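You operate a simulated robot arm through the tools that you are given. There is no shell and no other tool. Be economical: measure what you need, move in short steps, check, and stop when the job is done.

You are at the controls of a simulated two-armed robot. One attempt, no reset.

JOB
Pick up the small spool from the front shelf of the left winder with one hand, pass it to the other hand and put it on the top of the left low cabinet.

The check looks at the end state, three seconds after you hand in, the way a careful person would. Anything else that was tipped, shoved, dropped, spilled or broken makes it a failure.

ROBOT AND FRAMES
Two 7-joint arms with two-finger parallel grippers on one trunk, on a base that drives. Base frame: it is fixed to the floor where the robot stands at the start and does not move with it; the origin is under the middle of the robot, x ahead of it, y to its left, z up. Lengths are in cm, angles in rad, forces in N, time in s.
The left shoulder is at the start at [2, 17, 110.3], the right one opposite. With the tool pointing down near the work surface each hand reaches from about 10 to 66 cm from the robot's upright axis, wherever it stands, measured 20 degrees to its own side. Places, roughly: small spool (15x15x5 cm) [50, 0, 80]; top of the left low cabinet [60, -80, 60]. Payload 3.8 kg a hand.
The tool frame of a hand sits at the grasp point between the pads (the TCP): z along the fingers, y along the line on which they close. The tips reach 3 cm beyond it. The gripper opens to 11 cm. The fingers are 2 cm wide and 1 cm thick; the gripper's body (4.8 by 11.2 cm) begins 5.5 cm behind the TCP.
Orientation is that of the tool frame in the base frame, as [roll, pitch, yaw] about the fixed x, y, z axes, in that order (R = Rz(yaw) Ry(pitch) Rx(roll)). With the fingers straight down and closing along the base's y, the tool's x points along the base's -x, its y along +y and its z along -z.

CONTROLS
- The arms move only by the tool play_rows. It takes "left_motion", "right_motion" or both (then of equal length, played together; a hand with none holds still); each is a list of rows, each a list of 3 entries, a list of its own where there are three numbers: the shift along the base's x, y, z in cm, then the turn, a rotation vector about the base's x, y, z in rad, then the closure, from 0 (fully open) to 1 (shut). In form: [[[tx, ty, tz], [wx, wy, wz], jaw], ...]. A call has 1 to 12 rows; each row shifts and turns the commanded pose from where the row before left it. Rows are played at 5 a second. More than 5 cm and 0.15 rad between two rows, or a gripper value outside its range, and nothing of the call is played. Where a pose cannot be reached the arm comes as near as it can. A force on the tool above 40 N (or 10 N above the force at the start of the call, whichever is more), or a blocked arm, ends the call early, and 0.2 s more pass. Each finger travels about 7.2 cm/s and halts on what it meets, pressing with about 23 N; the grip force reading is that of the motor and also rises with nothing between the fingers. The clock runs only during rows and for 0.2 s after the last one: add rows that do not move to give the fingers time. The reply holds the time, the measured pose of the TCP, the force on the tool along the base axes, the opening and the grip force, in the units named above and with some noise, with the torque about the TCP (base axes, N m) and any sound that the robot's microphone picked up.
- Cameras (640 x 400 px; columns grow to the right, rows downward): "scene" is now at [10.13, -0.73, 124.1]; the picture's right is [-0.07, -1.00, 0.00], its down [-0.68, 0.05, -0.73] and it looks along [0.73, -0.05, -0.68] (base axes); focal length 287 px, centre (320, 200). "left" rides on the left gripper at [7.2, -1.7, -10.3] in its tool frame; the picture's right is [0.23, 0.97, 0.00], its down [-0.76, 0.18, -0.62] and it looks along [-0.61, 0.14, 0.78] (tool axes); focal length 222 px, centre (320, 200). "right" rides on the right gripper at [7.3, 1.7, -10.3] in its tool frame; the picture's right is [-0.23, 0.97, 0.00], its down [-0.76, -0.18, -0.62] and it looks along [-0.61, -0.14, 0.78] (tool axes); focal length 222 px, centre (320, 200). There is no depth. A picture from a camera that has moved, and an enlarged one, comes with that camera's place and axes in the base frame and with its lens.
- grab_frame(camera): a new picture of that camera. The clock stands still meanwhile.
- raise_lower(by): slides the trunk up (or, below 0, down) by that many cm; the arms and the scene camera ride with it, the base frame stays. It gives what a move gives, with no picture.
- base_move(legs): drives the robot by 1 to 6 legs, each [ahead, turn to the left] in cm and rad, along the robot's own axes; the way and the turn of a leg run together, so that a leg with both is an arc; at most 150 cm and 3.142 rad a leg. The arms and the cameras ride along, it lands a little off, and it stops where it bumps. It gives what a move gives.
- turn_head(pan, tilt): turns the head with the scene camera to pan (to the left, within 1.396 rad either way) and tilt (down, from -0.506 to 1.204), counted from straight ahead of the robot. It gives what a move gives.
- inspect(camera, box): a new picture of the part [left, top, right, bottom] of that camera's present view, enlarged. The clock stands still meanwhile.
- finish_job(): hands the job in; it is judged then, once.

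Work in short steps. Places have to be worked out from the pictures, the camera data and where the tool is seen: move nearer, look again, correct. Check each grasp and each placing, and mend what went wrong. You have 120 turns and 108 pictures in all, those below and enlarged ones among them. Open the grippers and draw the arms clear of the work before you hand the job in, unless the task says otherwise; then end with one line.

The tools are called after "Call:" by a JSON object that holds its "method" and its "body". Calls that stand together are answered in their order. play_rows: Moves the arms, as the interface text tells. Its arguments: {"type":"object","properties":{"left_motion":{"type":"array","items":{"type":"array"}},"right_motion":{"type":"array","items":{"type":"array"}}},"required":[]} The other tools are called the same way: raise_lower (by) slides the trunk up or down; base_move (legs) drives the base; turn_head (pan, tilt) turns the head that bears the scene camera; grab_frame (camera) takes a picture; inspect (camera, box) takes an enlarged picture of a part of a camera's view; finish_job () hands the job in.

At the start:

```text
time: 0.0
left_ee_pos: [40.39, 19.79, 100.17]
left_ee_rot: [-3.14, 0.0, -3.141]
left_force: [-0.1, -0.5, -0.3]
left_ft_torque: [0.03, 0.02, 0.02]
left_finger_gap: 10.99
left_finger_force: 0.0
right_ee_pos: [40.72, -20.81, 95.89]
right_ee_rot: [3.141, 0.0, 3.139]
right_force: [0.8, 0.4, -0.1]
right_ft_torque: [0.01, -0.02, 0.01]
right_finger_gap: 10.99
right_finger_force: 0.0
trunk travel left (down, up): [-20.0, 37.0]
robot x, y, heading: [0.17, -0.18, 0.003]
head pan, tilt: [-0.07, 0.747]
```

scene: 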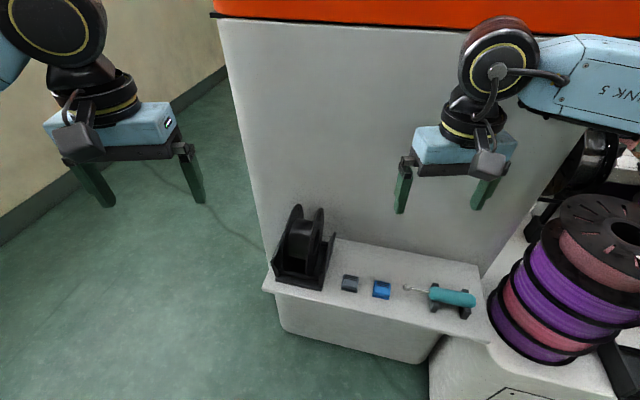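
right: 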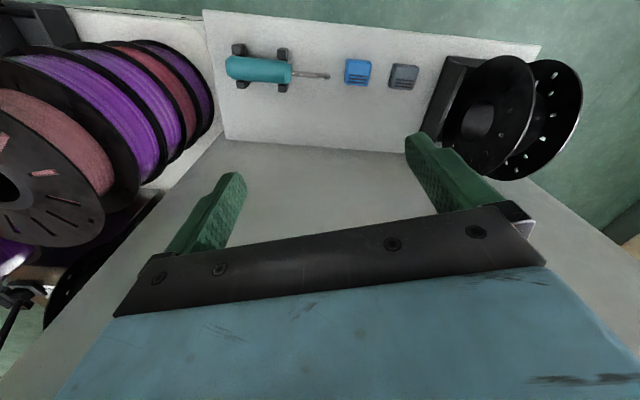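
left: 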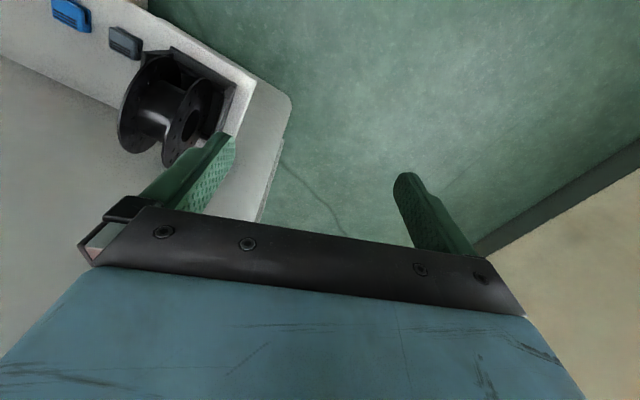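

The spool stands in a black holder at the left end of the shelf. I look closer, from the head and the left wrist.

Call:
{"method": "inspect", "body": {"camera": "scene", "box": [240, 180, 400, 320]}}

Call:
{"method": "inspect", "body": {"camera": "left", "box": [80, 20, 300, 200]}}

Call:
{"method": "inspect", "body": {"camera": "right", "box": [380, 20, 620, 200]}}

```text
2.86 times, centred on (320, 250) of scene
camera zoom: at [10.13, -0.73, 124.1], right [-0.07, -1.0, 0.0], down [-0.68, 0.05, -0.73], along [0.73, -0.05, -0.68], focal length 820 px, centre (320, 57)
```

zoom: 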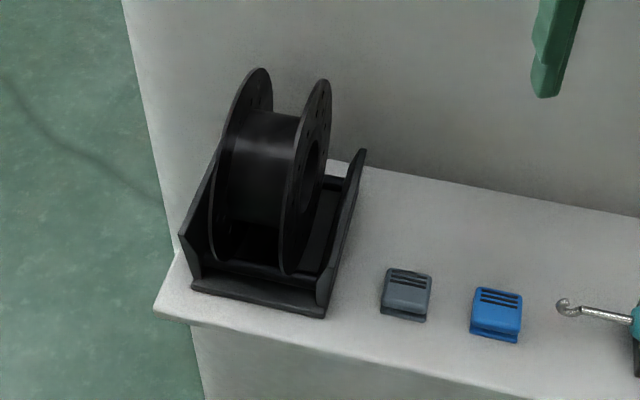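

```text
2.22 times, centred on (190, 110) of left
camera zoom: at [33.22, 18.08, 110.47], right [-0.23, 0.97, 0.0], down [0.76, 0.18, 0.62], along [0.61, 0.14, -0.78], focal length 494 px, centre (609, 400)
```

zoom: 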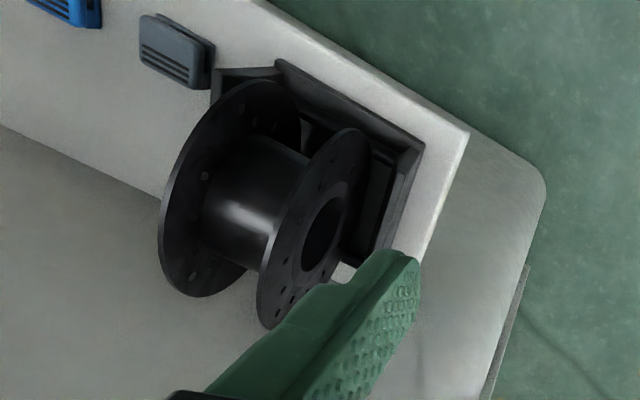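

```text
2.22 times, centred on (500, 110) of right
camera zoom: at [33.53, -19.06, 106.1], right [0.23, 0.97, 0.0], down [0.76, -0.18, 0.62], along [0.61, -0.14, -0.78], focal length 494 px, centre (-80, 400)
```

zoom: 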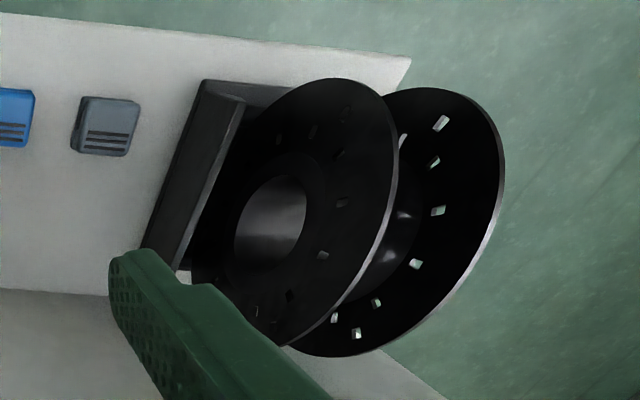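

Spool centre is about (46.5, 0.6, 80.5), with its axis turned about -0.3 rad from y, like the shelf. Now I look at the cabinet to the right.

Call:
{"method": "turn_head", "body": {"pan": -0.95, "tilt": 0.6}}

Call:
{"method": "grab_frame", "body": {"camera": "scene"}}

```text
time: 1.2
left_ee_pos: [40.5, 19.71, 100.18]
left_ee_rot: [-3.14, 0.0, -3.141]
left_force: [0.3, 0.2, 0.2]
left_ft_torque: [-0.05, 0.02, -0.03]
left_finger_gap: 10.98
left_finger_force: 0.0
right_ee_pos: [40.73, -20.85, 95.82]
right_ee_rot: [-3.141, 0.0, 3.138]
right_force: [0.0, -0.2, 0.5]
right_ft_torque: [-0.02, 0.0, -0.01]
right_finger_gap: 10.99
right_finger_force: 0.0
trunk travel left (down, up): [-20.0, 37.0]
robot x, y, heading: [-0.08, -0.15, 0.001]
head pan, tilt: [-0.949, 0.6]
```

```text
101 pictures are left
camera scene: at [7.0, -7.34, 125.36], right [-0.81, -0.58, 0.0], down [-0.33, 0.46, -0.82], along [0.48, -0.67, -0.57], focal length 287 px, centre (320, 200)
```

scene: 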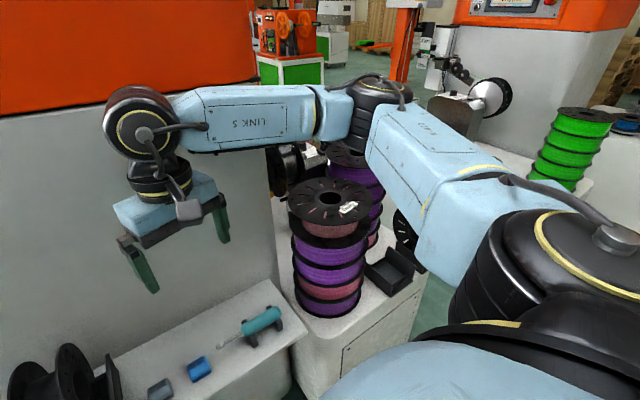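

The arm covers part of the view; the low cabinet carries spool stacks and a black tray. I enlarge.

Call:
{"method": "inspect", "body": {"camera": "scene", "box": [260, 130, 460, 380]}}

Call:
{"method": "inspect", "body": {"camera": "scene", "box": [400, 40, 640, 200]}}

```text
1.60 times, centred on (360, 255) of scene
camera zoom: at [7.0, -7.34, 125.36], right [-0.81, -0.58, 0.0], down [-0.33, 0.46, -0.82], along [0.48, -0.67, -0.57], focal length 460 px, centre (256, 112)
```

zoom: 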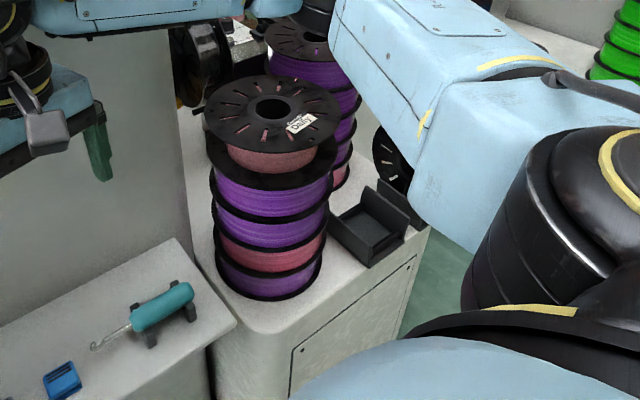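

```text
2.50 times, centred on (520, 120) of scene
camera zoom: at [7.0, -7.34, 125.36], right [-0.81, -0.58, 0.0], down [-0.33, 0.46, -0.82], along [0.48, -0.67, -0.57], focal length 718 px, centre (-180, 400)
```

zoom: 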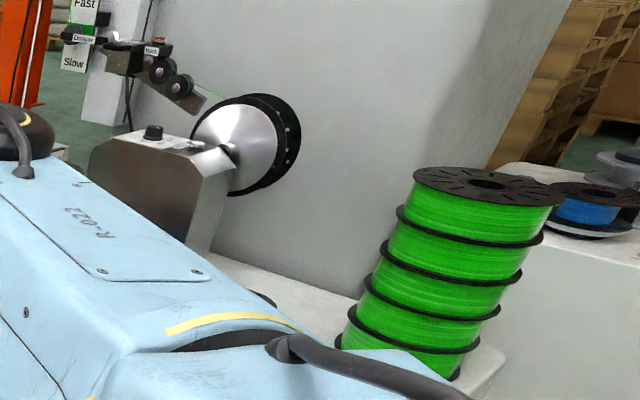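

The cabinet top holds spool stacks and an empty matching cradle near its front right corner, a good stand for the spool. First the pick: I bring the left hand over the spool, turned to match its axis.

Call:
{"method": "play_rows", "body": {"left_motion": [[[1.2, -3.8, 0], [0, 0, -0.058], 0], [[1.2, -3.8, 0], [0, 0, -0.058], 0], [[1.2, -3.8, 0], [0, 0, -0.058], 0], [[1.2, -3.8, 0], [0, 0, -0.058], 0], [[1.2, -3.8, 0], [0, 0, -0.058], 0], [[0, 0, 0], [0, 0, 0], 0]]}}

Call:
{"method": "turn_head", "body": {"pan": 0, "tilt": 0.75}}

Call:
{"method": "grab_frame", "body": {"camera": "left"}}

Call:
{"method": "grab_frame", "body": {"camera": "scene"}}

Call:
{"method": "grab_frame", "body": {"camera": "right"}}

```text
time: 2.6
left_ee_pos: [46.44, 0.85, 100.17]
left_ee_rot: [-3.14, -0.003, 2.852]
left_force: [-0.2, -1.5, 0.2]
left_ft_torque: [0.01, 0.0, 0.01]
left_finger_gap: 11.02
left_finger_force: 0.0
right_ee_pos: [40.72, -20.68, 95.81]
right_ee_rot: [3.141, 0.0, 3.139]
right_force: [0.5, -0.4, 0.5]
right_ft_torque: [-0.01, 0.0, 0.01]
right_finger_gap: 10.99
right_finger_force: 0.2
trunk travel left (down, up): [-20.0, 37.0]
robot x, y, heading: [-0.25, 0.21, 0.003]
head pan, tilt: [-0.949, 0.6]
```

```text
time: 3.8
left_ee_pos: [46.37, 0.79, 100.17]
left_ee_rot: [-3.14, 0.0, 2.852]
left_force: [0.9, -0.2, 0.4]
left_ft_torque: [-0.01, 0.0, 0.01]
left_finger_gap: 11.0
left_finger_force: 0.0
right_ee_pos: [40.79, -20.77, 95.63]
right_ee_rot: [-3.141, -0.001, 3.139]
right_force: [-0.3, -0.5, 0.3]
right_ft_torque: [0.02, 0.0, 0.01]
right_finger_gap: 10.99
right_finger_force: 0.1
trunk travel left (down, up): [-20.0, 37.0]
robot x, y, heading: [0.06, 0.26, -0.0]
head pan, tilt: [0.0, 0.75]
```

```text
98 pictures are left
camera left: at [38.98, 1.29, 110.52], right [0.06, 1.0, 0.0], down [0.78, -0.05, 0.62], along [0.62, -0.04, -0.78], focal length 222 px, centre (320, 200)
```

left: 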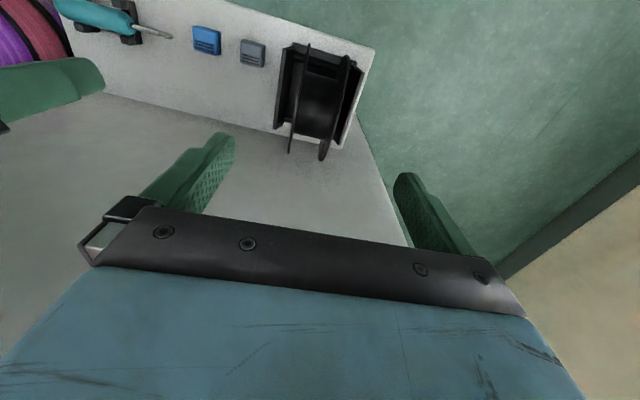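

```text
97 pictures are left
camera scene: at [10.14, -0.17, 124.07], right [0.0, -1.0, 0.0], down [-0.68, 0.0, -0.73], along [0.73, 0.0, -0.68], focal length 287 px, centre (320, 200)
```

scene: 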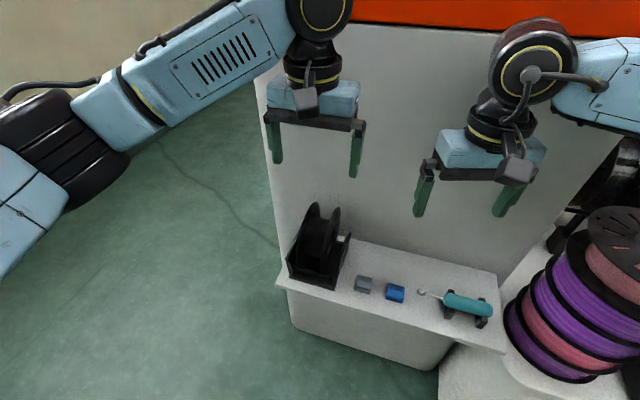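

```text
96 pictures are left
camera right: at [33.53, -19.06, 106.09], right [0.23, 0.97, 0.0], down [0.76, -0.18, 0.62], along [0.61, -0.14, -0.78], focal length 222 px, centre (320, 200)
```

right: 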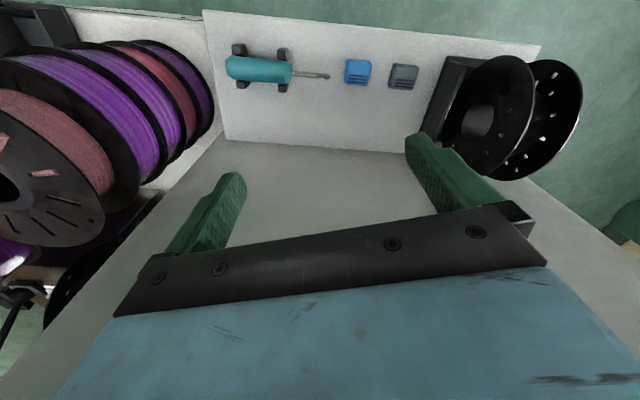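

The left view looks straight down the flanges; I enlarge both views to fix the spool more exactly.

Call:
{"method": "inspect", "body": {"camera": "left", "box": [260, 30, 388, 170]}}

Call:
{"method": "inspect", "body": {"camera": "scene", "box": [270, 190, 370, 300]}}

```text
2.86 times, centred on (324, 100) of left
camera zoom: at [38.98, 1.29, 110.52], right [0.06, 1.0, 0.0], down [0.78, -0.05, 0.62], along [0.62, -0.04, -0.78], focal length 635 px, centre (309, 486)
```

zoom: 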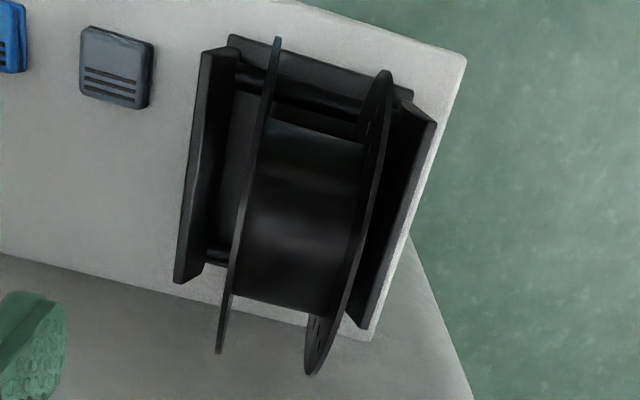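

```text
3.64 times, centred on (320, 245) of scene
camera zoom: at [10.14, -0.17, 124.07], right [0.0, -1.0, 0.0], down [-0.68, 0.0, -0.73], along [0.73, 0.0, -0.68], focal length 1044 px, centre (320, 36)
```

zoom: 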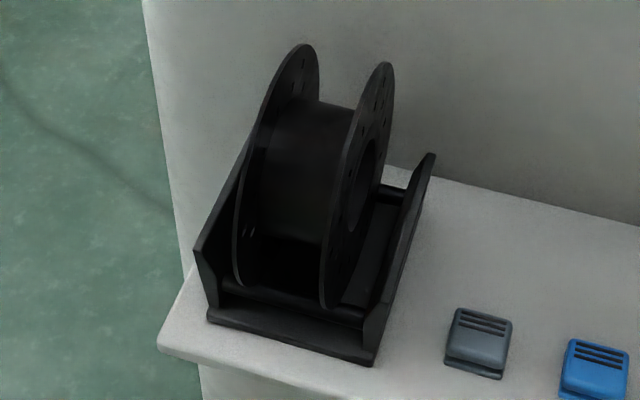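

Two views agree: centre about (47.3, 0.8, 79), rim top near 86.5, cradle walls up to 75. I lower the open hand to just over the rims and look.

Call:
{"method": "play_rows", "body": {"left_motion": [[[0.5, 0, -3.5], [0, 0, -0.01], 0], [[0.4, 0, -3.5], [0, 0, 0], 0], [[0, 0, -2.5], [0, 0, 0], 0], [[0, 0, 0], [0, 0, 0], 0]]}}

Call:
{"method": "inspect", "body": {"camera": "scene", "box": [240, 110, 400, 290]}}

Call:
{"method": "grab_frame", "body": {"camera": "left"}}

```text
time: 4.8
left_ee_pos: [47.23, 0.8, 90.5]
left_ee_rot: [3.141, -0.001, 2.841]
left_force: [-1.1, 0.7, 0.0]
left_ft_torque: [0.02, -0.01, 0.04]
left_finger_gap: 11.01
left_finger_force: 0.0
right_ee_pos: [40.78, -20.87, 95.77]
right_ee_rot: [3.141, 0.001, 3.141]
right_force: [0.0, 0.3, -0.1]
right_ft_torque: [0.0, 0.01, -0.03]
right_finger_gap: 11.0
right_finger_force: 0.0
trunk travel left (down, up): [-20.0, 37.0]
robot x, y, heading: [-0.02, 0.03, 0.001]
head pan, tilt: [0.0, 0.75]
```

```text
2.22 times, centred on (320, 200) of scene
camera zoom: at [10.13, -0.16, 124.08], right [0.0, -1.0, 0.0], down [-0.68, 0.0, -0.73], along [0.73, 0.0, -0.68], focal length 638 px, centre (320, 200)
```

zoom: 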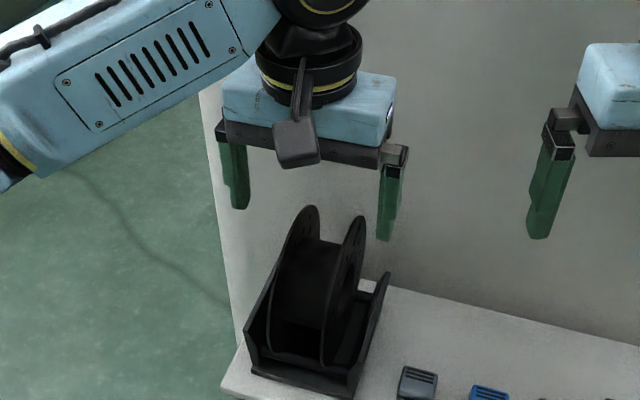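

```text
92 pictures are left
camera left: at [39.9, 1.28, 100.83], right [0.07, 1.0, 0.0], down [0.78, -0.05, 0.62], along [0.62, -0.04, -0.78], focal length 222 px, centre (320, 200)
```

left: 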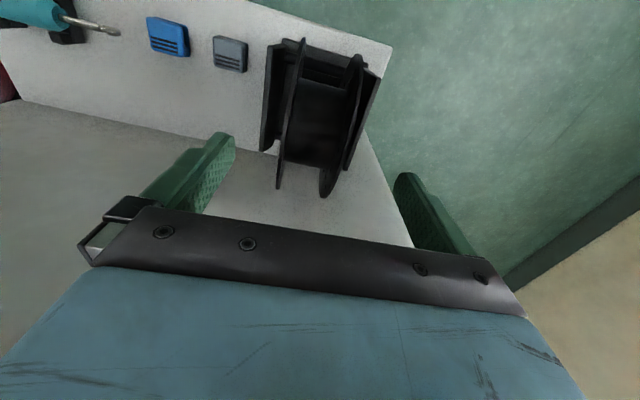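

The spool's rims sit between the fingers with a small offset to the right. I shift slightly and lower astride the rims.

Call:
{"method": "play_rows", "body": {"left_motion": [[[-0.3, -0.4, -2.5], [0, 0, 0], 0], [[0, 0, -2.5], [0, 0, 0], 0], [[0, 0, -2.4], [0, 0, 0], 0], [[0, 0, 0], [0, 0, 0], 0]]}}

Call:
{"method": "inspect", "body": {"camera": "scene", "box": [240, 130, 400, 310]}}

Call:
{"method": "grab_frame", "body": {"camera": "left"}}

Call:
{"method": "grab_frame", "body": {"camera": "right"}}

```text
time: 5.8
left_ee_pos: [47.12, 0.41, 83.26]
left_ee_rot: [-3.139, 0.0, 2.842]
left_force: [-0.3, 0.1, 0.0]
left_ft_torque: [-0.01, -0.01, 0.02]
left_finger_gap: 11.0
left_finger_force: 0.1
right_ee_pos: [40.73, -20.67, 95.88]
right_ee_rot: [3.141, 0.0, 3.138]
right_force: [-0.2, -0.1, 0.2]
right_ft_torque: [-0.01, 0.01, 0.02]
right_finger_gap: 11.0
right_finger_force: 0.1
trunk travel left (down, up): [-20.0, 37.0]
robot x, y, heading: [-0.08, -0.14, -0.002]
head pan, tilt: [0.0, 0.75]
```

```text
2.22 times, centred on (320, 220) of scene
camera zoom: at [10.14, -0.16, 124.08], right [0.0, -1.0, 0.0], down [-0.68, 0.0, -0.73], along [0.73, 0.0, -0.68], focal length 638 px, centre (320, 156)
```

zoom: 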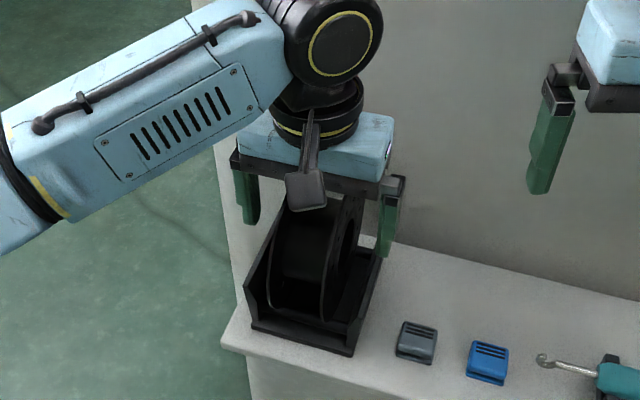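

```text
90 pictures are left
camera left: at [39.66, 0.87, 93.59], right [0.07, 1.0, 0.0], down [0.78, -0.05, 0.62], along [0.62, -0.04, -0.78], focal length 222 px, centre (320, 200)
```

left: 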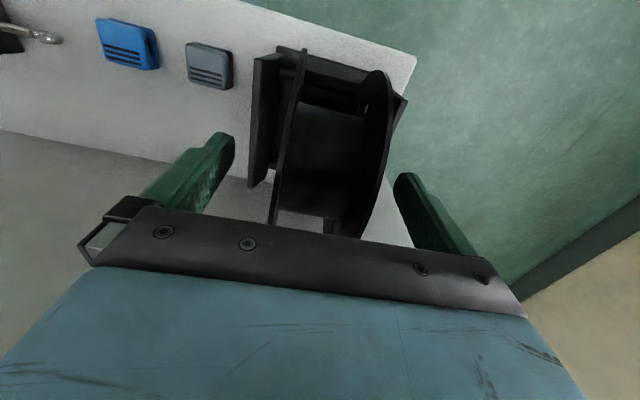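

```text
89 pictures are left
camera right: at [33.53, -19.06, 106.1], right [0.23, 0.97, 0.0], down [0.76, -0.18, 0.62], along [0.61, -0.14, -0.78], focal length 222 px, centre (320, 200)
```

right: 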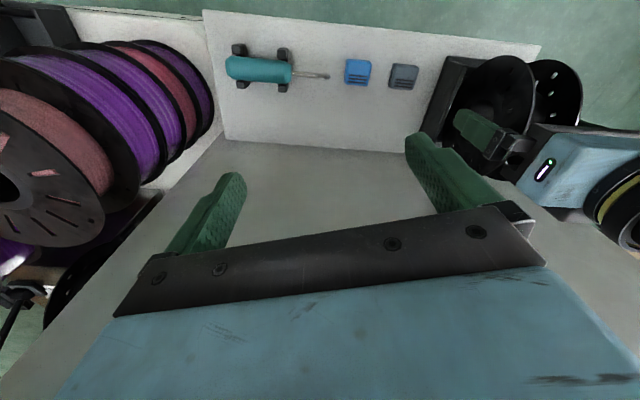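

Fingers are either side of the rims, near the centre plane. I close gently and watch the opening.

Call:
{"method": "play_rows", "body": {"left_motion": [[[0, 0, 0], [0, 0, 0], 0.3], [[0, 0, 0], [0, 0, 0], 0.5], [[0, 0, 0], [0, 0, 0], 0.7], [[0, 0, 0], [0, 0, 0], 1], [[0, 0, 0], [0, 0, 0], 1], [[0, 0, 0], [0, 0, 0], 1]]}}

Call:
{"method": "grab_frame", "body": {"camera": "left"}}

```text
time: 7.2
left_ee_pos: [47.07, 0.24, 83.34]
left_ee_rot: [-3.141, 0.001, 2.841]
left_force: [0.2, 0.2, 0.3]
left_ft_torque: [0.0, -0.05, -0.09]
left_finger_gap: 5.0
left_finger_force: 23.2
right_ee_pos: [40.66, -20.8, 95.79]
right_ee_rot: [3.14, 0.0, 3.14]
right_force: [0.0, 1.1, -0.1]
right_ft_torque: [-0.02, -0.01, 0.02]
right_finger_gap: 11.01
right_finger_force: 0.1
trunk travel left (down, up): [-20.0, 37.0]
robot x, y, heading: [0.05, 0.4, -0.002]
head pan, tilt: [0.0, 0.75]
```

```text
88 pictures are left
camera left: at [39.66, 0.88, 93.6], right [0.07, 1.0, 0.0], down [0.78, -0.05, 0.62], along [0.62, -0.04, -0.78], focal length 222 px, centre (320, 200)
```

left: 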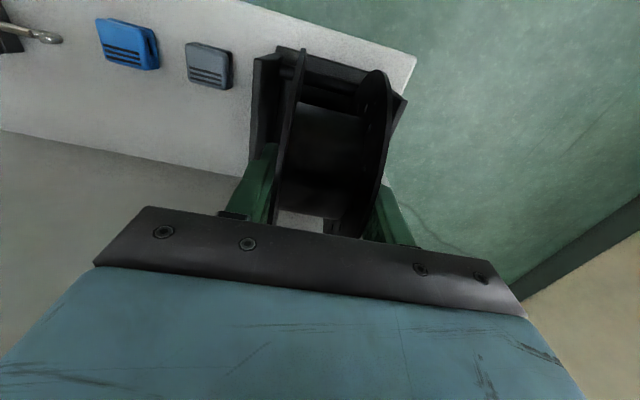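

The fingers hold at 5.0 cm, the spool's width. I lift slowly, straight up.

Call:
{"method": "play_rows", "body": {"left_motion": [[[0, 0, 1], [0, 0, 0], 1], [[0, 0, 2], [0, 0, 0], 1], [[0, 0, 3], [0, 0, 0], 1], [[0, 0, 4], [0, 0, 0], 1], [[0, 0, 4], [0, 0, 0], 1], [[0, 0, 4], [0, 0, 0], 1], [[0, 0, 0], [0, 0, 0], 1]]}}

Call:
{"method": "grab_frame", "body": {"camera": "scene"}}

Call:
{"method": "grab_frame", "body": {"camera": "right"}}

```text
time: 8.8
left_ee_pos: [47.01, 0.42, 101.26]
left_ee_rot: [-3.14, -0.002, 2.843]
left_force: [0.6, 0.4, -1.7]
left_ft_torque: [-0.03, 0.0, 0.01]
left_finger_gap: 4.99
left_finger_force: 23.1
right_ee_pos: [40.73, -20.81, 95.77]
right_ee_rot: [-3.141, -0.001, 3.14]
right_force: [-0.3, 0.3, -0.9]
right_ft_torque: [-0.02, -0.01, 0.01]
right_finger_gap: 10.99
right_finger_force: 0.1
trunk travel left (down, up): [-20.0, 37.0]
robot x, y, heading: [-0.18, 0.01, 0.001]
head pan, tilt: [0.0, 0.75]
```

```text
87 pictures are left
camera scene: at [10.16, -0.16, 124.07], right [0.0, -1.0, 0.0], down [-0.68, 0.0, -0.73], along [0.73, 0.0, -0.68], focal length 287 px, centre (320, 200)
```

scene: 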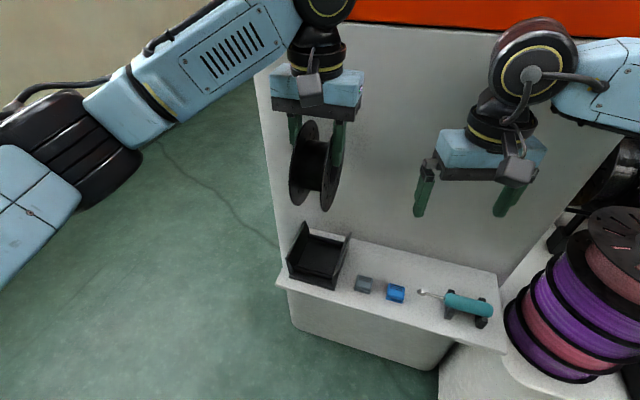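

```text
86 pictures are left
camera right: at [33.55, -19.05, 106.09], right [0.23, 0.97, 0.0], down [0.76, -0.18, 0.62], along [0.61, -0.14, -0.78], focal length 222 px, centre (320, 200)
```

right: 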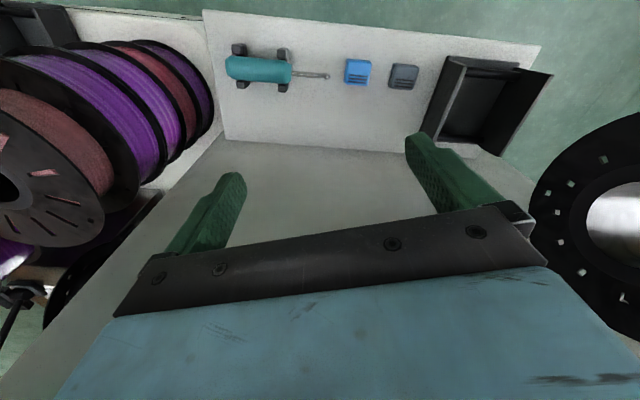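

Spool is held cleanly and the cradle stayed put. I back off 25 cm to have free room for the hand-over.

Call:
{"method": "base_move", "body": {"legs": [[-25, 0]]}}

```text
time: 10.7
left_ee_pos: [21.76, 0.43, 101.27]
left_ee_rot: [-3.141, 0.0, 2.844]
left_force: [0.1, -0.6, -0.4]
left_ft_torque: [-0.02, 0.01, 0.01]
left_finger_gap: 4.99
left_finger_force: 22.3
right_ee_pos: [15.69, -20.7, 95.74]
right_ee_rot: [3.141, 0.0, 3.141]
right_force: [0.1, -0.2, -0.7]
right_ft_torque: [-0.01, 0.01, -0.02]
right_finger_gap: 11.01
right_finger_force: 0.1
trunk travel left (down, up): [-20.0, 37.0]
robot x, y, heading: [-25.15, 0.4, -0.001]
head pan, tilt: [0.0, 0.75]
```

Now I turn the spool's axis a little the other way with the left hand, moving it ahead, and swing the right hand to point forward, off to the side.

Call:
{"method": "play_rows", "body": {"left_motion": [[[1.6, 0, 0.3], [0, 0, 0.11], 1], [[1.6, 0, 0.3], [0, 0, 0.11], 1], [[1.6, 0, 0.3], [0, 0, 0.11], 1], [[1.6, 0, 0.3], [0, 0, 0.11], 1], [[1.6, -0.4, 0.3], [0, 0, 0.11], 1], [[0, 0, 0], [0, 0, 0], 1], [[0, 0, 0], [0, 0, 0], 1], [[0, 0, 0], [0, 0, 0], 1], [[0, 0, 0], [0, 0, 0], 1], [[0, 0, 0], [0, 0, 0], 1], [[0, 0, 0], [0, 0, 0], 1], [[0, 0, 0], [0, 0, 0], 1]], "right_motion": [[[0, 0, 0.3], [0, 0, 0.125], 0], [[0, 0, 0.3], [0, 0, 0.125], 0], [[0, 0, 0.3], [0.0366, -0.1434, 0], 0], [[0, 0, 0.3], [0.0366, -0.1434, 0], 0], [[0, 0, 0.3], [0.0366, -0.1434, 0], 0], [[0, 0, 0.3], [0.0366, -0.1434, 0], 0], [[0, 0, 0.3], [0.0366, -0.1434, 0], 0], [[0, 0, 0.3], [0.0366, -0.1434, 0], 0], [[0, 0, 0.3], [0.0366, -0.1434, 0], 0], [[0, 0, 0.3], [0.0366, -0.1434, 0], 0], [[0, 0, 0], [0.0366, -0.1434, 0], 0], [[0, 0, 0], [0.0366, -0.1434, 0], 0]]}}

Call:
{"method": "grab_frame", "body": {"camera": "scene"}}

Call:
{"method": "grab_frame", "body": {"camera": "right"}}

```text
time: 13.2
left_ee_pos: [29.94, 0.08, 102.65]
left_ee_rot: [3.141, -0.002, -2.889]
left_force: [0.1, -0.1, -1.1]
left_ft_torque: [0.01, 0.04, 0.02]
left_finger_gap: 4.99
left_finger_force: 22.9
right_ee_pos: [18.57, -20.79, 98.53]
right_ee_rot: [3.137, 1.186, -2.894]
right_force: [0.4, -0.9, 0.7]
right_ft_torque: [0.03, 0.0, -0.03]
right_finger_gap: 11.02
right_finger_force: 0.0
right hand out of reach, approached as far as the arm can: row 8, 9, 10, 11, 12
trunk travel left (down, up): [-20.0, 37.0]
robot x, y, heading: [-25.24, -0.18, 0.002]
head pan, tilt: [0.0, 0.75]
```

```text
85 pictures are left
camera scene: at [-14.97, -0.16, 124.07], right [0.0, -1.0, 0.0], down [-0.68, 0.0, -0.73], along [0.73, 0.0, -0.68], focal length 287 px, centre (320, 200)
```

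scene: 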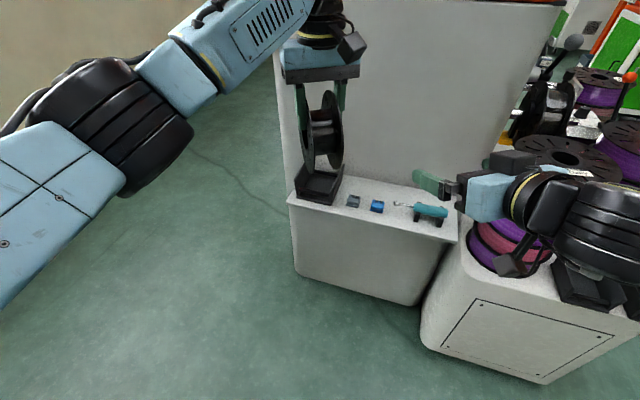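

```text
84 pictures are left
camera right: at [6.17, -22.26, 95.67], right [-0.16, 0.96, 0.21], down [-0.24, -0.25, 0.94], along [0.96, 0.1, 0.27], focal length 222 px, centre (320, 200)
```

right: 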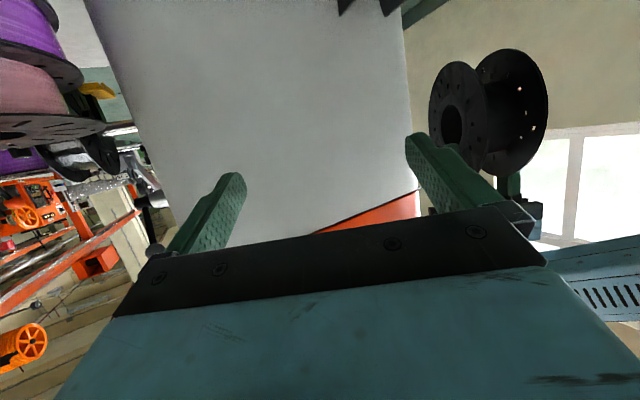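

The right hand tilted to 68° of 90 before running out of reach so near the trunk. Farther ahead should be easier; I move it forward and read the pose.

Call:
{"method": "play_rows", "body": {"right_motion": [[[3, 0.5, 0.5], [0, 0, 0], 0], [[3, 0.5, 0.5], [0, 0, 0], 0], [[3, 0.5, 0.5], [0, 0, 0], 0], [[0, 0, 0], [0, 0, 0], 0]]}}

```text
time: 14.2
left_ee_pos: [29.93, -0.03, 102.87]
left_ee_rot: [-3.14, -0.002, -2.892]
left_force: [0.4, -0.7, -0.7]
left_ft_torque: [-0.02, 0.01, -0.01]
left_finger_gap: 4.98
left_finger_force: 23.2
right_ee_pos: [27.48, -19.39, 100.01]
right_ee_rot: [3.138, 1.187, -2.893]
right_force: [-0.4, -0.2, -0.1]
right_ft_torque: [-0.01, 0.01, 0.0]
right_finger_gap: 10.98
right_finger_force: 0.1
trunk travel left (down, up): [-20.0, 37.0]
robot x, y, heading: [-25.13, 0.35, -0.004]
head pan, tilt: [0.0, 0.75]
```

The command restarts from the true pose. I tilt further by 0.34 rad here.

Call:
{"method": "play_rows", "body": {"right_motion": [[[0, 0, 0], [0.028, -0.11, 0], 0], [[0, 0, 0], [0.028, -0.11, 0], 0], [[0, 0, 0], [0.028, -0.11, 0], 0], [[0, 0, 0], [0, 0, 0], 0]]}}

```text
time: 15.2
left_ee_pos: [29.87, -0.02, 102.77]
left_ee_rot: [-3.14, -0.001, -2.89]
left_force: [0.0, 0.8, -1.9]
left_ft_torque: [-0.01, -0.03, -0.01]
left_finger_gap: 4.98
left_finger_force: 23.1
right_ee_pos: [27.41, -18.48, 100.35]
right_ee_rot: [-3.125, 1.283, -2.85]
right_force: [0.3, -0.3, 0.1]
right_ft_torque: [0.01, 0.01, 0.01]
right_finger_gap: 10.99
right_finger_force: 0.1
right hand out of reach, approached as far as the arm can: row 1, 2, 3
trunk travel left (down, up): [-20.0, 37.0]
robot x, y, heading: [-25.11, 0.39, 0.002]
head pan, tilt: [0.0, 0.75]
```

The wrist limit is about 1.28 rad, so I take the spool at a slant: right hand pointing forward and about 27° down, gripping below the left fingers. First I go to the pre-position behind the near rim.

Call:
{"method": "play_rows", "body": {"right_motion": [[[-3, 0, 1], [-0.016, 0.058, -0.013], 0], [[-3, 0, 1], [-0.016, 0.058, -0.013], 0], [[-2.9, 0, 0.9], [-0.016, 0.058, -0.013], 0], [[0, 3.9, 0], [0, 0, 0], 0], [[0, 3.9, 0], [0, 0, 0], 0], [[0, 3.9, 0], [0, 0, 0], 0], [[0, 3.9, 0], [0, 0, 0], 0], [[0, 0, 0], [0, 0, 0], 0]]}}

Call:
{"method": "grab_frame", "body": {"camera": "right"}}

Call:
{"method": "grab_frame", "body": {"camera": "scene"}}

Call:
{"method": "grab_frame", "body": {"camera": "left"}}

```text
time: 17.1
left_ee_pos: [29.92, -0.04, 102.64]
left_ee_rot: [3.141, -0.002, -2.891]
left_force: [-0.4, 0.2, -1.6]
left_ft_torque: [0.02, 0.01, 0.0]
left_finger_gap: 4.96
left_finger_force: 22.9
right_ee_pos: [18.58, -2.63, 103.33]
right_ee_rot: [-3.126, 1.101, -2.89]
right_force: [0.2, 0.1, 0.1]
right_ft_torque: [0.02, -0.02, -0.01]
right_finger_gap: 11.01
right_finger_force: 0.1
trunk travel left (down, up): [-20.0, 37.0]
robot x, y, heading: [-25.22, -0.37, -0.001]
head pan, tilt: [0.0, 0.75]
```

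```text
83 pictures are left
camera right: at [6.04, -3.98, 101.48], right [-0.13, 0.97, 0.2], down [-0.17, -0.22, 0.96], along [0.98, 0.09, 0.19], focal length 222 px, centre (320, 200)
```

right: 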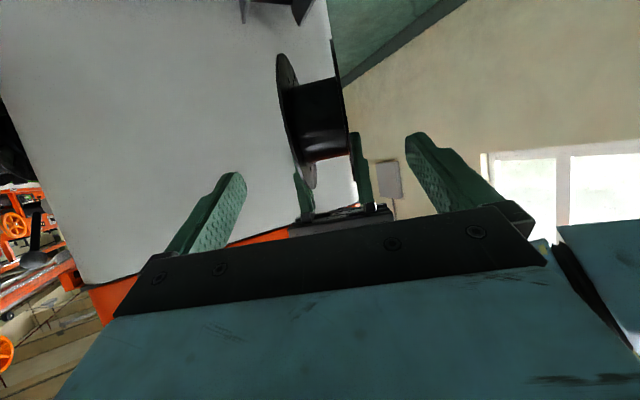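

```text
82 pictures are left
camera scene: at [-14.97, -0.2, 124.07], right [0.0, -1.0, 0.0], down [-0.68, 0.0, -0.73], along [0.73, 0.0, -0.68], focal length 287 px, centre (320, 200)
```

scene: 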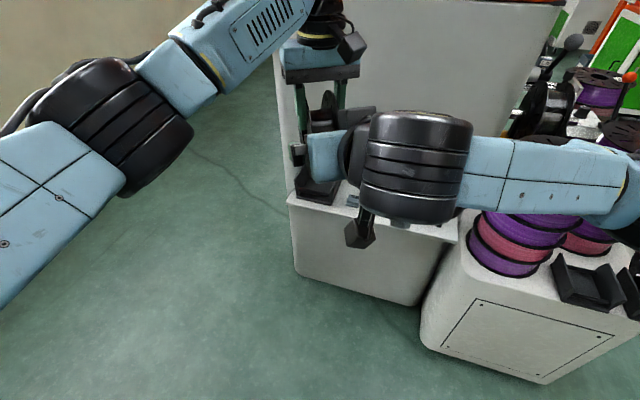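

```text
81 pictures are left
camera left: at [23.36, -3.4, 113.07], right [-0.46, 0.89, 0.0], down [0.69, 0.36, 0.62], along [0.55, 0.29, -0.78], focal length 222 px, centre (320, 200)
```

left: 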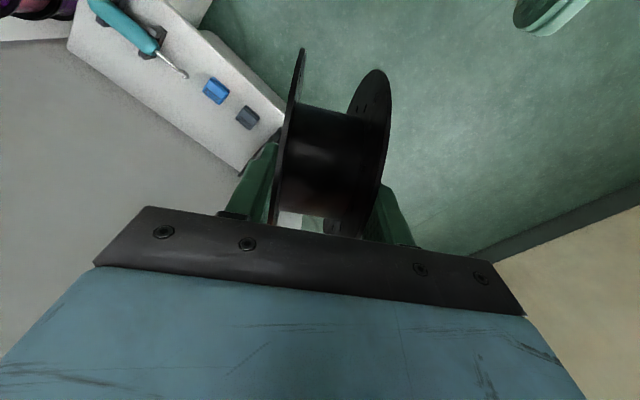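

Both hands are aligned within 3 mm on the spool's mid plane. I advance half way along the pointing direction and look.

Call:
{"method": "play_rows", "body": {"right_motion": [[[1.5, 0.31, -0.83], [0, 0, 0], 0], [[1.5, 0.31, -0.83], [0, 0, 0], 0], [[0, 0, 0], [0, 0, 0], 0]]}}

Call:
{"method": "grab_frame", "body": {"camera": "right"}}

Call:
{"method": "grab_frame", "body": {"camera": "left"}}

```text
time: 17.9
left_ee_pos: [29.85, 0.04, 102.73]
left_ee_rot: [-3.139, 0.0, -2.891]
left_force: [0.4, -1.2, -1.4]
left_ft_torque: [0.04, 0.02, -0.01]
left_finger_gap: 4.98
left_finger_force: 23.2
right_ee_pos: [21.54, -2.06, 101.63]
right_ee_rot: [-3.127, 1.101, -2.892]
right_force: [0.1, 0.2, 0.4]
right_ft_torque: [-0.02, 0.03, 0.0]
right_finger_gap: 10.97
right_finger_force: 0.1
trunk travel left (down, up): [-20.0, 37.0]
robot x, y, heading: [-25.02, -0.16, 0.004]
head pan, tilt: [0.0, 0.75]
```

```text
80 pictures are left
camera right: at [9.09, -3.34, 99.87], right [-0.13, 0.97, 0.2], down [-0.17, -0.22, 0.96], along [0.98, 0.09, 0.19], focal length 222 px, centre (320, 200)
```

right: 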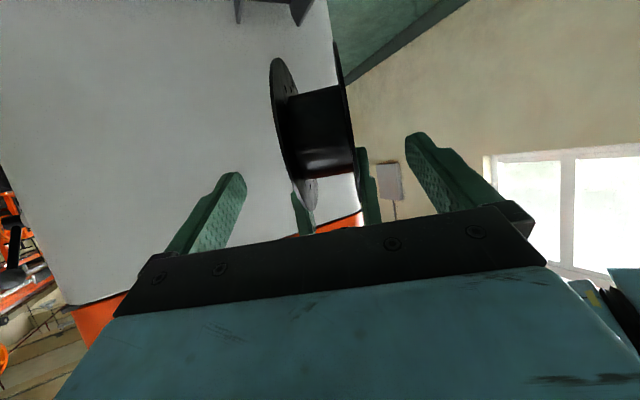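

```text
79 pictures are left
camera left: at [23.36, -3.36, 113.08], right [-0.46, 0.89, 0.0], down [0.69, 0.36, 0.62], along [0.55, 0.29, -0.78], focal length 222 px, centre (320, 200)
```

left: 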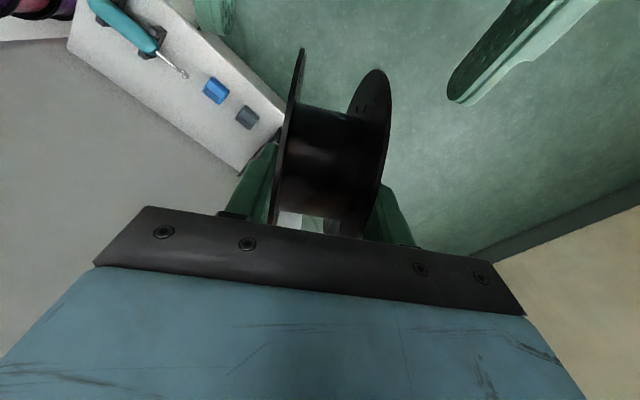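

The spool lies midway between the right fingers. I advance the rest to the grip place.

Call:
{"method": "play_rows", "body": {"right_motion": [[[1.5, 0.31, -0.8], [0, 0, 0], 0], [[1.5, 0.31, -0.8], [0, 0, 0], 0], [[0, 0, 0], [0, 0, 0], 0]]}}

Call:
{"method": "grab_frame", "body": {"camera": "right"}}

Call:
{"method": "grab_frame", "body": {"camera": "left"}}

```text
time: 18.6
left_ee_pos: [29.86, 0.06, 102.71]
left_ee_rot: [-3.139, -0.001, -2.891]
left_force: [0.0, 0.0, -0.3]
left_ft_torque: [0.0, 0.03, 0.01]
left_finger_gap: 4.99
left_finger_force: 23.1
right_ee_pos: [24.57, -1.45, 100.14]
right_ee_rot: [-3.126, 1.102, -2.891]
right_force: [0.7, 0.2, 0.7]
right_ft_torque: [0.03, -0.01, -0.04]
right_finger_gap: 11.0
right_finger_force: 0.1
trunk travel left (down, up): [-20.0, 37.0]
robot x, y, heading: [-24.83, 0.23, 0.003]
head pan, tilt: [0.0, 0.75]
```

```text
78 pictures are left
camera right: at [12.1, -2.73, 98.27], right [-0.13, 0.97, 0.2], down [-0.17, -0.22, 0.96], along [0.98, 0.09, 0.19], focal length 222 px, centre (320, 200)
```

right: 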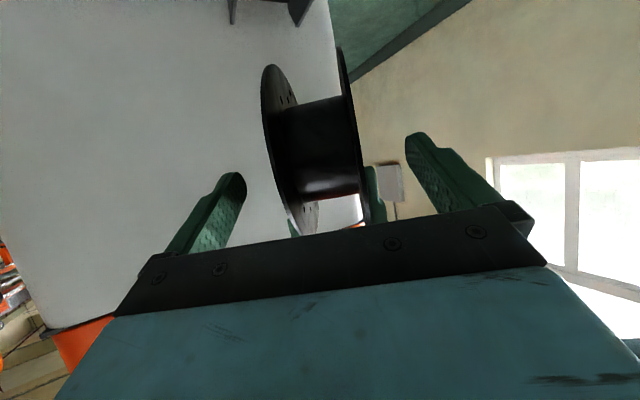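

```text
77 pictures are left
camera left: at [23.36, -3.36, 113.08], right [-0.46, 0.89, 0.0], down [0.69, 0.36, 0.62], along [0.55, 0.29, -0.78], focal length 222 px, centre (320, 200)
```

left: 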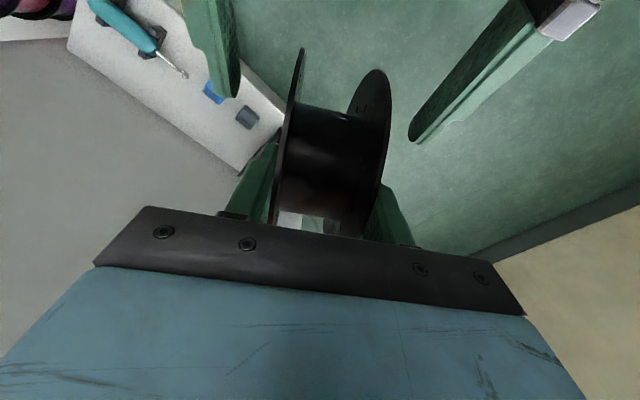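

Right fingers straddle the near half of the rims, clear of the left ones. I close the right hand while the left holds.

Call:
{"method": "play_rows", "body": {"right_motion": [[[0, 0, 0], [0, 0, 0], 0.3], [[0, 0, 0], [0, 0, 0], 0.45], [[0, 0, 0], [0, 0, 0], 0.52], [[0, 0, 0], [0, 0, 0], 0.7], [[0, 0, 0], [0, 0, 0], 1], [[0, 0, 0], [0, 0, 0], 1], [[0, 0, 0], [0, 0, 0], 1]]}}

Call:
{"method": "grab_frame", "body": {"camera": "left"}}

```text
time: 20.2
left_ee_pos: [29.89, -0.04, 102.67]
left_ee_rot: [-3.139, -0.001, -2.891]
left_force: [0.7, -5.0, -2.1]
left_ft_torque: [-0.4, -0.03, -0.17]
left_finger_gap: 4.99
left_finger_force: 23.4
right_ee_pos: [24.51, -1.47, 100.08]
right_ee_rot: [-3.128, 1.101, -2.89]
right_force: [0.2, 5.9, -0.5]
right_ft_torque: [0.22, 0.1, 0.46]
right_finger_gap: 4.99
right_finger_force: 23.1
trunk travel left (down, up): [-20.0, 37.0]
robot x, y, heading: [-25.08, 0.07, -0.001]
head pan, tilt: [0.0, 0.75]
```

```text
76 pictures are left
camera left: at [23.35, -3.39, 113.08], right [-0.46, 0.89, 0.0], down [0.69, 0.36, 0.62], along [0.55, 0.29, -0.78], focal length 222 px, centre (320, 200)
```

left: 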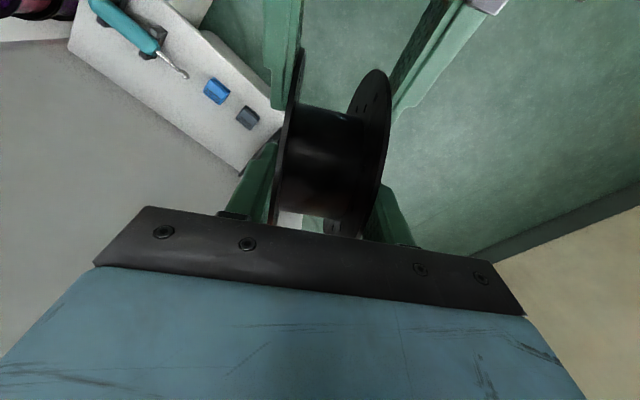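

The right hand grips at 4.99 cm as well, with only 5 N between the hands. I open the left hand and, after it has opened, raise it away.

Call:
{"method": "play_rows", "body": {"left_motion": [[[0, 0, 0], [0, 0, 0], 0.5], [[0, 0, 0], [0, 0, 0], 0.3], [[0, 0, 0], [0, 0, 0], 0], [[0, 0, 0], [0, 0, 0], 0], [[0, 0, 0], [0, 0, 0], 0]], "right_motion": [[[0, 0, 0], [0, 0, 0], 1], [[0, 0, 0], [0, 0, 0], 1], [[0, 0, 0], [0, 0, 0], 1], [[0, 0, 0], [0, 0, 0], 1], [[0, 0, 0], [0, 0, 0], 1]]}}

Call:
{"method": "grab_frame", "body": {"camera": "left"}}

```text
time: 21.4
left_ee_pos: [29.84, 0.01, 102.84]
left_ee_rot: [-3.14, -0.002, -2.89]
left_force: [-0.1, -0.1, -0.2]
left_ft_torque: [0.0, 0.03, -0.02]
left_finger_gap: 11.0
left_finger_force: 0.0
right_ee_pos: [24.6, -1.37, 100.06]
right_ee_rot: [-3.126, 1.102, -2.89]
right_force: [0.0, -0.7, -0.4]
right_ft_torque: [-0.01, 0.07, -0.01]
right_finger_gap: 4.97
right_finger_force: 23.2
trunk travel left (down, up): [-20.0, 37.0]
robot x, y, heading: [-24.75, 0.09, 0.001]
head pan, tilt: [0.0, 0.75]
```

```text
75 pictures are left
camera left: at [23.37, -3.36, 113.08], right [-0.46, 0.89, 0.0], down [0.69, 0.36, 0.62], along [0.55, 0.29, -0.78], focal length 222 px, centre (320, 200)
```

left: 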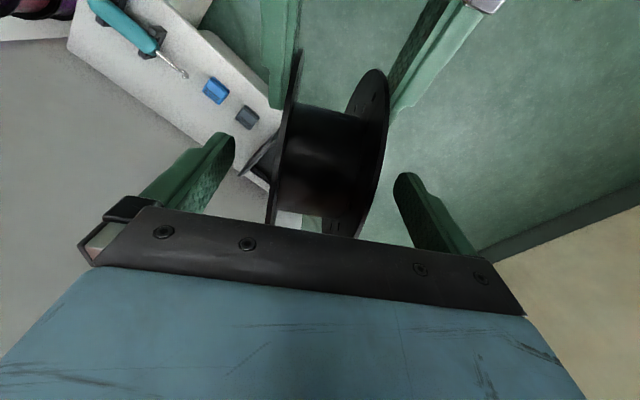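

The right hand holds the spool alone. I raise the left hand and move it away to the left.

Call:
{"method": "play_rows", "body": {"left_motion": [[[0, 0, 4], [0, 0, 0], 0], [[0, 0, 4], [0, 0, 0], 0], [[0, 0, 4], [0, 0, 0], 0], [[0, 4, 0], [0, 0, 0], 0], [[0, 4, 0], [0, 0, 0], 0], [[0, 4, 0], [0, 0, 0], 0], [[0, 4, 0], [0, 0, 0], 0], [[-2, 4, 0], [0, 0, 0], 0], [[-3, 3, 0], [0, 0, 0], 0]]}}

Call:
{"method": "grab_frame", "body": {"camera": "scene"}}

Call:
{"method": "grab_frame", "body": {"camera": "right"}}

```text
time: 23.4
left_ee_pos: [24.46, 23.02, 114.62]
left_ee_rot: [-3.14, -0.001, -2.891]
left_force: [0.6, 0.0, -0.4]
left_ft_torque: [0.02, -0.03, 0.02]
left_finger_gap: 11.0
left_finger_force: 0.0
left hand out of reach, approached as far as the arm can: row 3
right_ee_pos: [24.55, -1.5, 100.18]
right_ee_rot: [-3.125, 1.101, -2.889]
right_force: [-1.0, -0.6, -0.6]
right_ft_torque: [-0.03, 0.09, 0.0]
right_finger_gap: 4.96
right_finger_force: 22.5
trunk travel left (down, up): [-20.0, 37.0]
robot x, y, heading: [-25.09, -0.16, -0.001]
head pan, tilt: [0.0, 0.75]
```

```text
74 pictures are left
camera scene: at [-15.03, -0.1, 124.08], right [0.0, -1.0, 0.0], down [-0.68, 0.0, -0.73], along [0.73, 0.0, -0.68], focal length 287 px, centre (320, 200)
```

scene: 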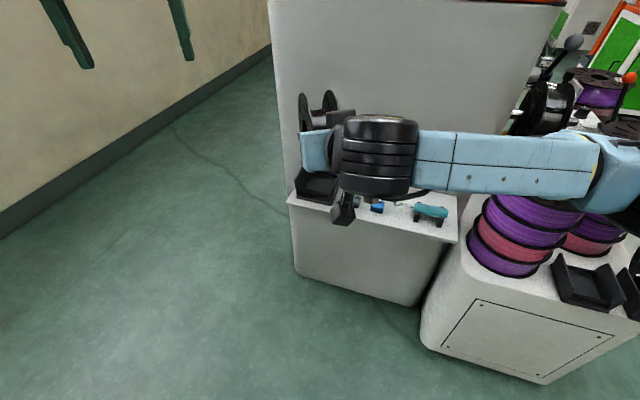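

```text
73 pictures are left
camera right: at [12.03, -2.67, 98.29], right [-0.13, 0.97, 0.2], down [-0.17, -0.22, 0.96], along [0.98, 0.09, 0.19], focal length 222 px, centre (320, 200)
```

right: 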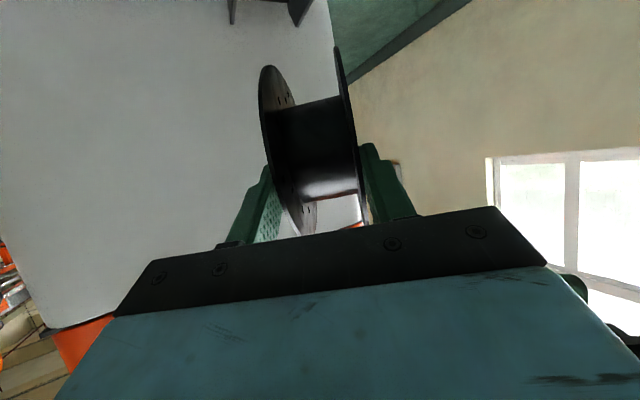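

Hand-over done. I swing the right hand back to point down, with the spool below it, moving it to the right side.

Call:
{"method": "play_rows", "body": {"right_motion": [[[0, -1, 0.3], [-0.034, 0.133, 0], 1], [[0, -1, 0.3], [-0.034, 0.133, 0], 1], [[0, -1, 0.3], [-0.034, 0.133, 0], 1], [[0, -1.5, 0.3], [-0.034, 0.133, 0], 1], [[0, -1.5, 0.3], [-0.034, 0.133, 0], 1], [[0, -2, 0.3], [-0.034, 0.133, 0], 1], [[0, -2, 0], [-0.034, 0.133, 0], 1], [[0, -2, 0], [-0.034, 0.133, 0], 1], [[0, -2, 0], [0, 0, -0.1], 1], [[0, -2, 0], [0, 0, -0.1], 1], [[0, 0, 0], [0, 0, -0.05], 1]]}}

Call:
{"method": "turn_head", "body": {"pan": -0.7, "tilt": 0.5}}

Call:
{"method": "grab_frame", "body": {"camera": "scene"}}

Call:
{"method": "grab_frame", "body": {"camera": "right"}}

```text
time: 25.9
left_ee_pos: [24.55, 23.12, 114.69]
left_ee_rot: [-3.14, -0.002, -2.89]
left_force: [-0.2, -0.2, -0.3]
left_ft_torque: [-0.03, -0.01, 0.0]
left_finger_gap: 10.98
left_finger_force: 0.0
right_ee_pos: [24.55, -17.36, 101.95]
right_ee_rot: [-3.128, 0.002, -3.141]
right_force: [0.2, -0.4, -0.5]
right_ft_torque: [0.02, 0.01, -0.04]
right_finger_gap: 4.99
right_finger_force: 23.2
trunk travel left (down, up): [-20.0, 37.0]
robot x, y, heading: [-24.94, 0.02, -0.001]
head pan, tilt: [0.0, 0.75]
```

```text
time: 26.9
left_ee_pos: [24.64, 23.15, 114.61]
left_ee_rot: [-3.139, -0.003, -2.889]
left_force: [0.7, 0.6, 0.3]
left_ft_torque: [0.04, 0.0, -0.02]
left_finger_gap: 10.98
left_finger_force: 0.0
right_ee_pos: [24.64, -17.39, 101.81]
right_ee_rot: [-3.126, 0.003, -3.139]
right_force: [0.7, 0.5, 0.1]
right_ft_torque: [-0.01, 0.03, 0.01]
right_finger_gap: 4.98
right_finger_force: 23.4
trunk travel left (down, up): [-20.0, 37.0]
robot x, y, heading: [-25.22, 0.23, -0.001]
head pan, tilt: [-0.7, 0.499]
```

```text
72 pictures are left
camera scene: at [-16.29, -6.02, 126.27], right [-0.64, -0.77, 0.0], down [-0.37, 0.31, -0.88], along [0.67, -0.56, -0.48], focal length 287 px, centre (320, 200)
```

scene: 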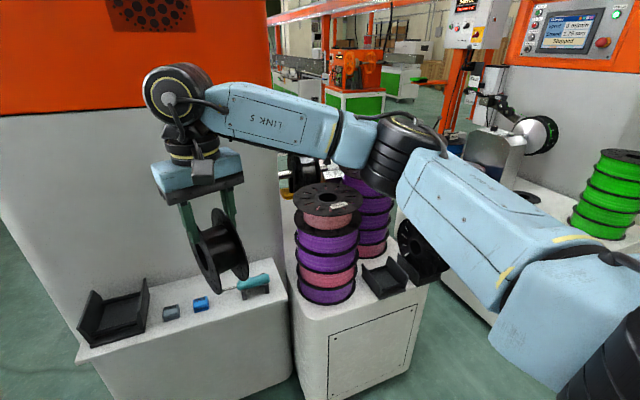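

```text
71 pictures are left
camera right: at [17.34, -15.54, 112.13], right [0.23, 0.97, -0.01], down [0.76, -0.17, 0.63], along [0.61, -0.15, -0.78], focal length 222 px, centre (320, 200)
```

right: 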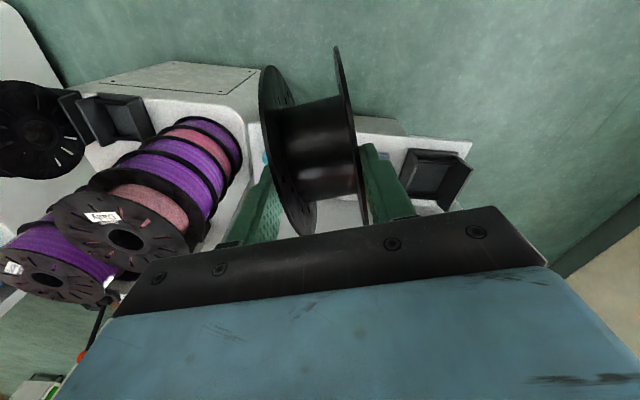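

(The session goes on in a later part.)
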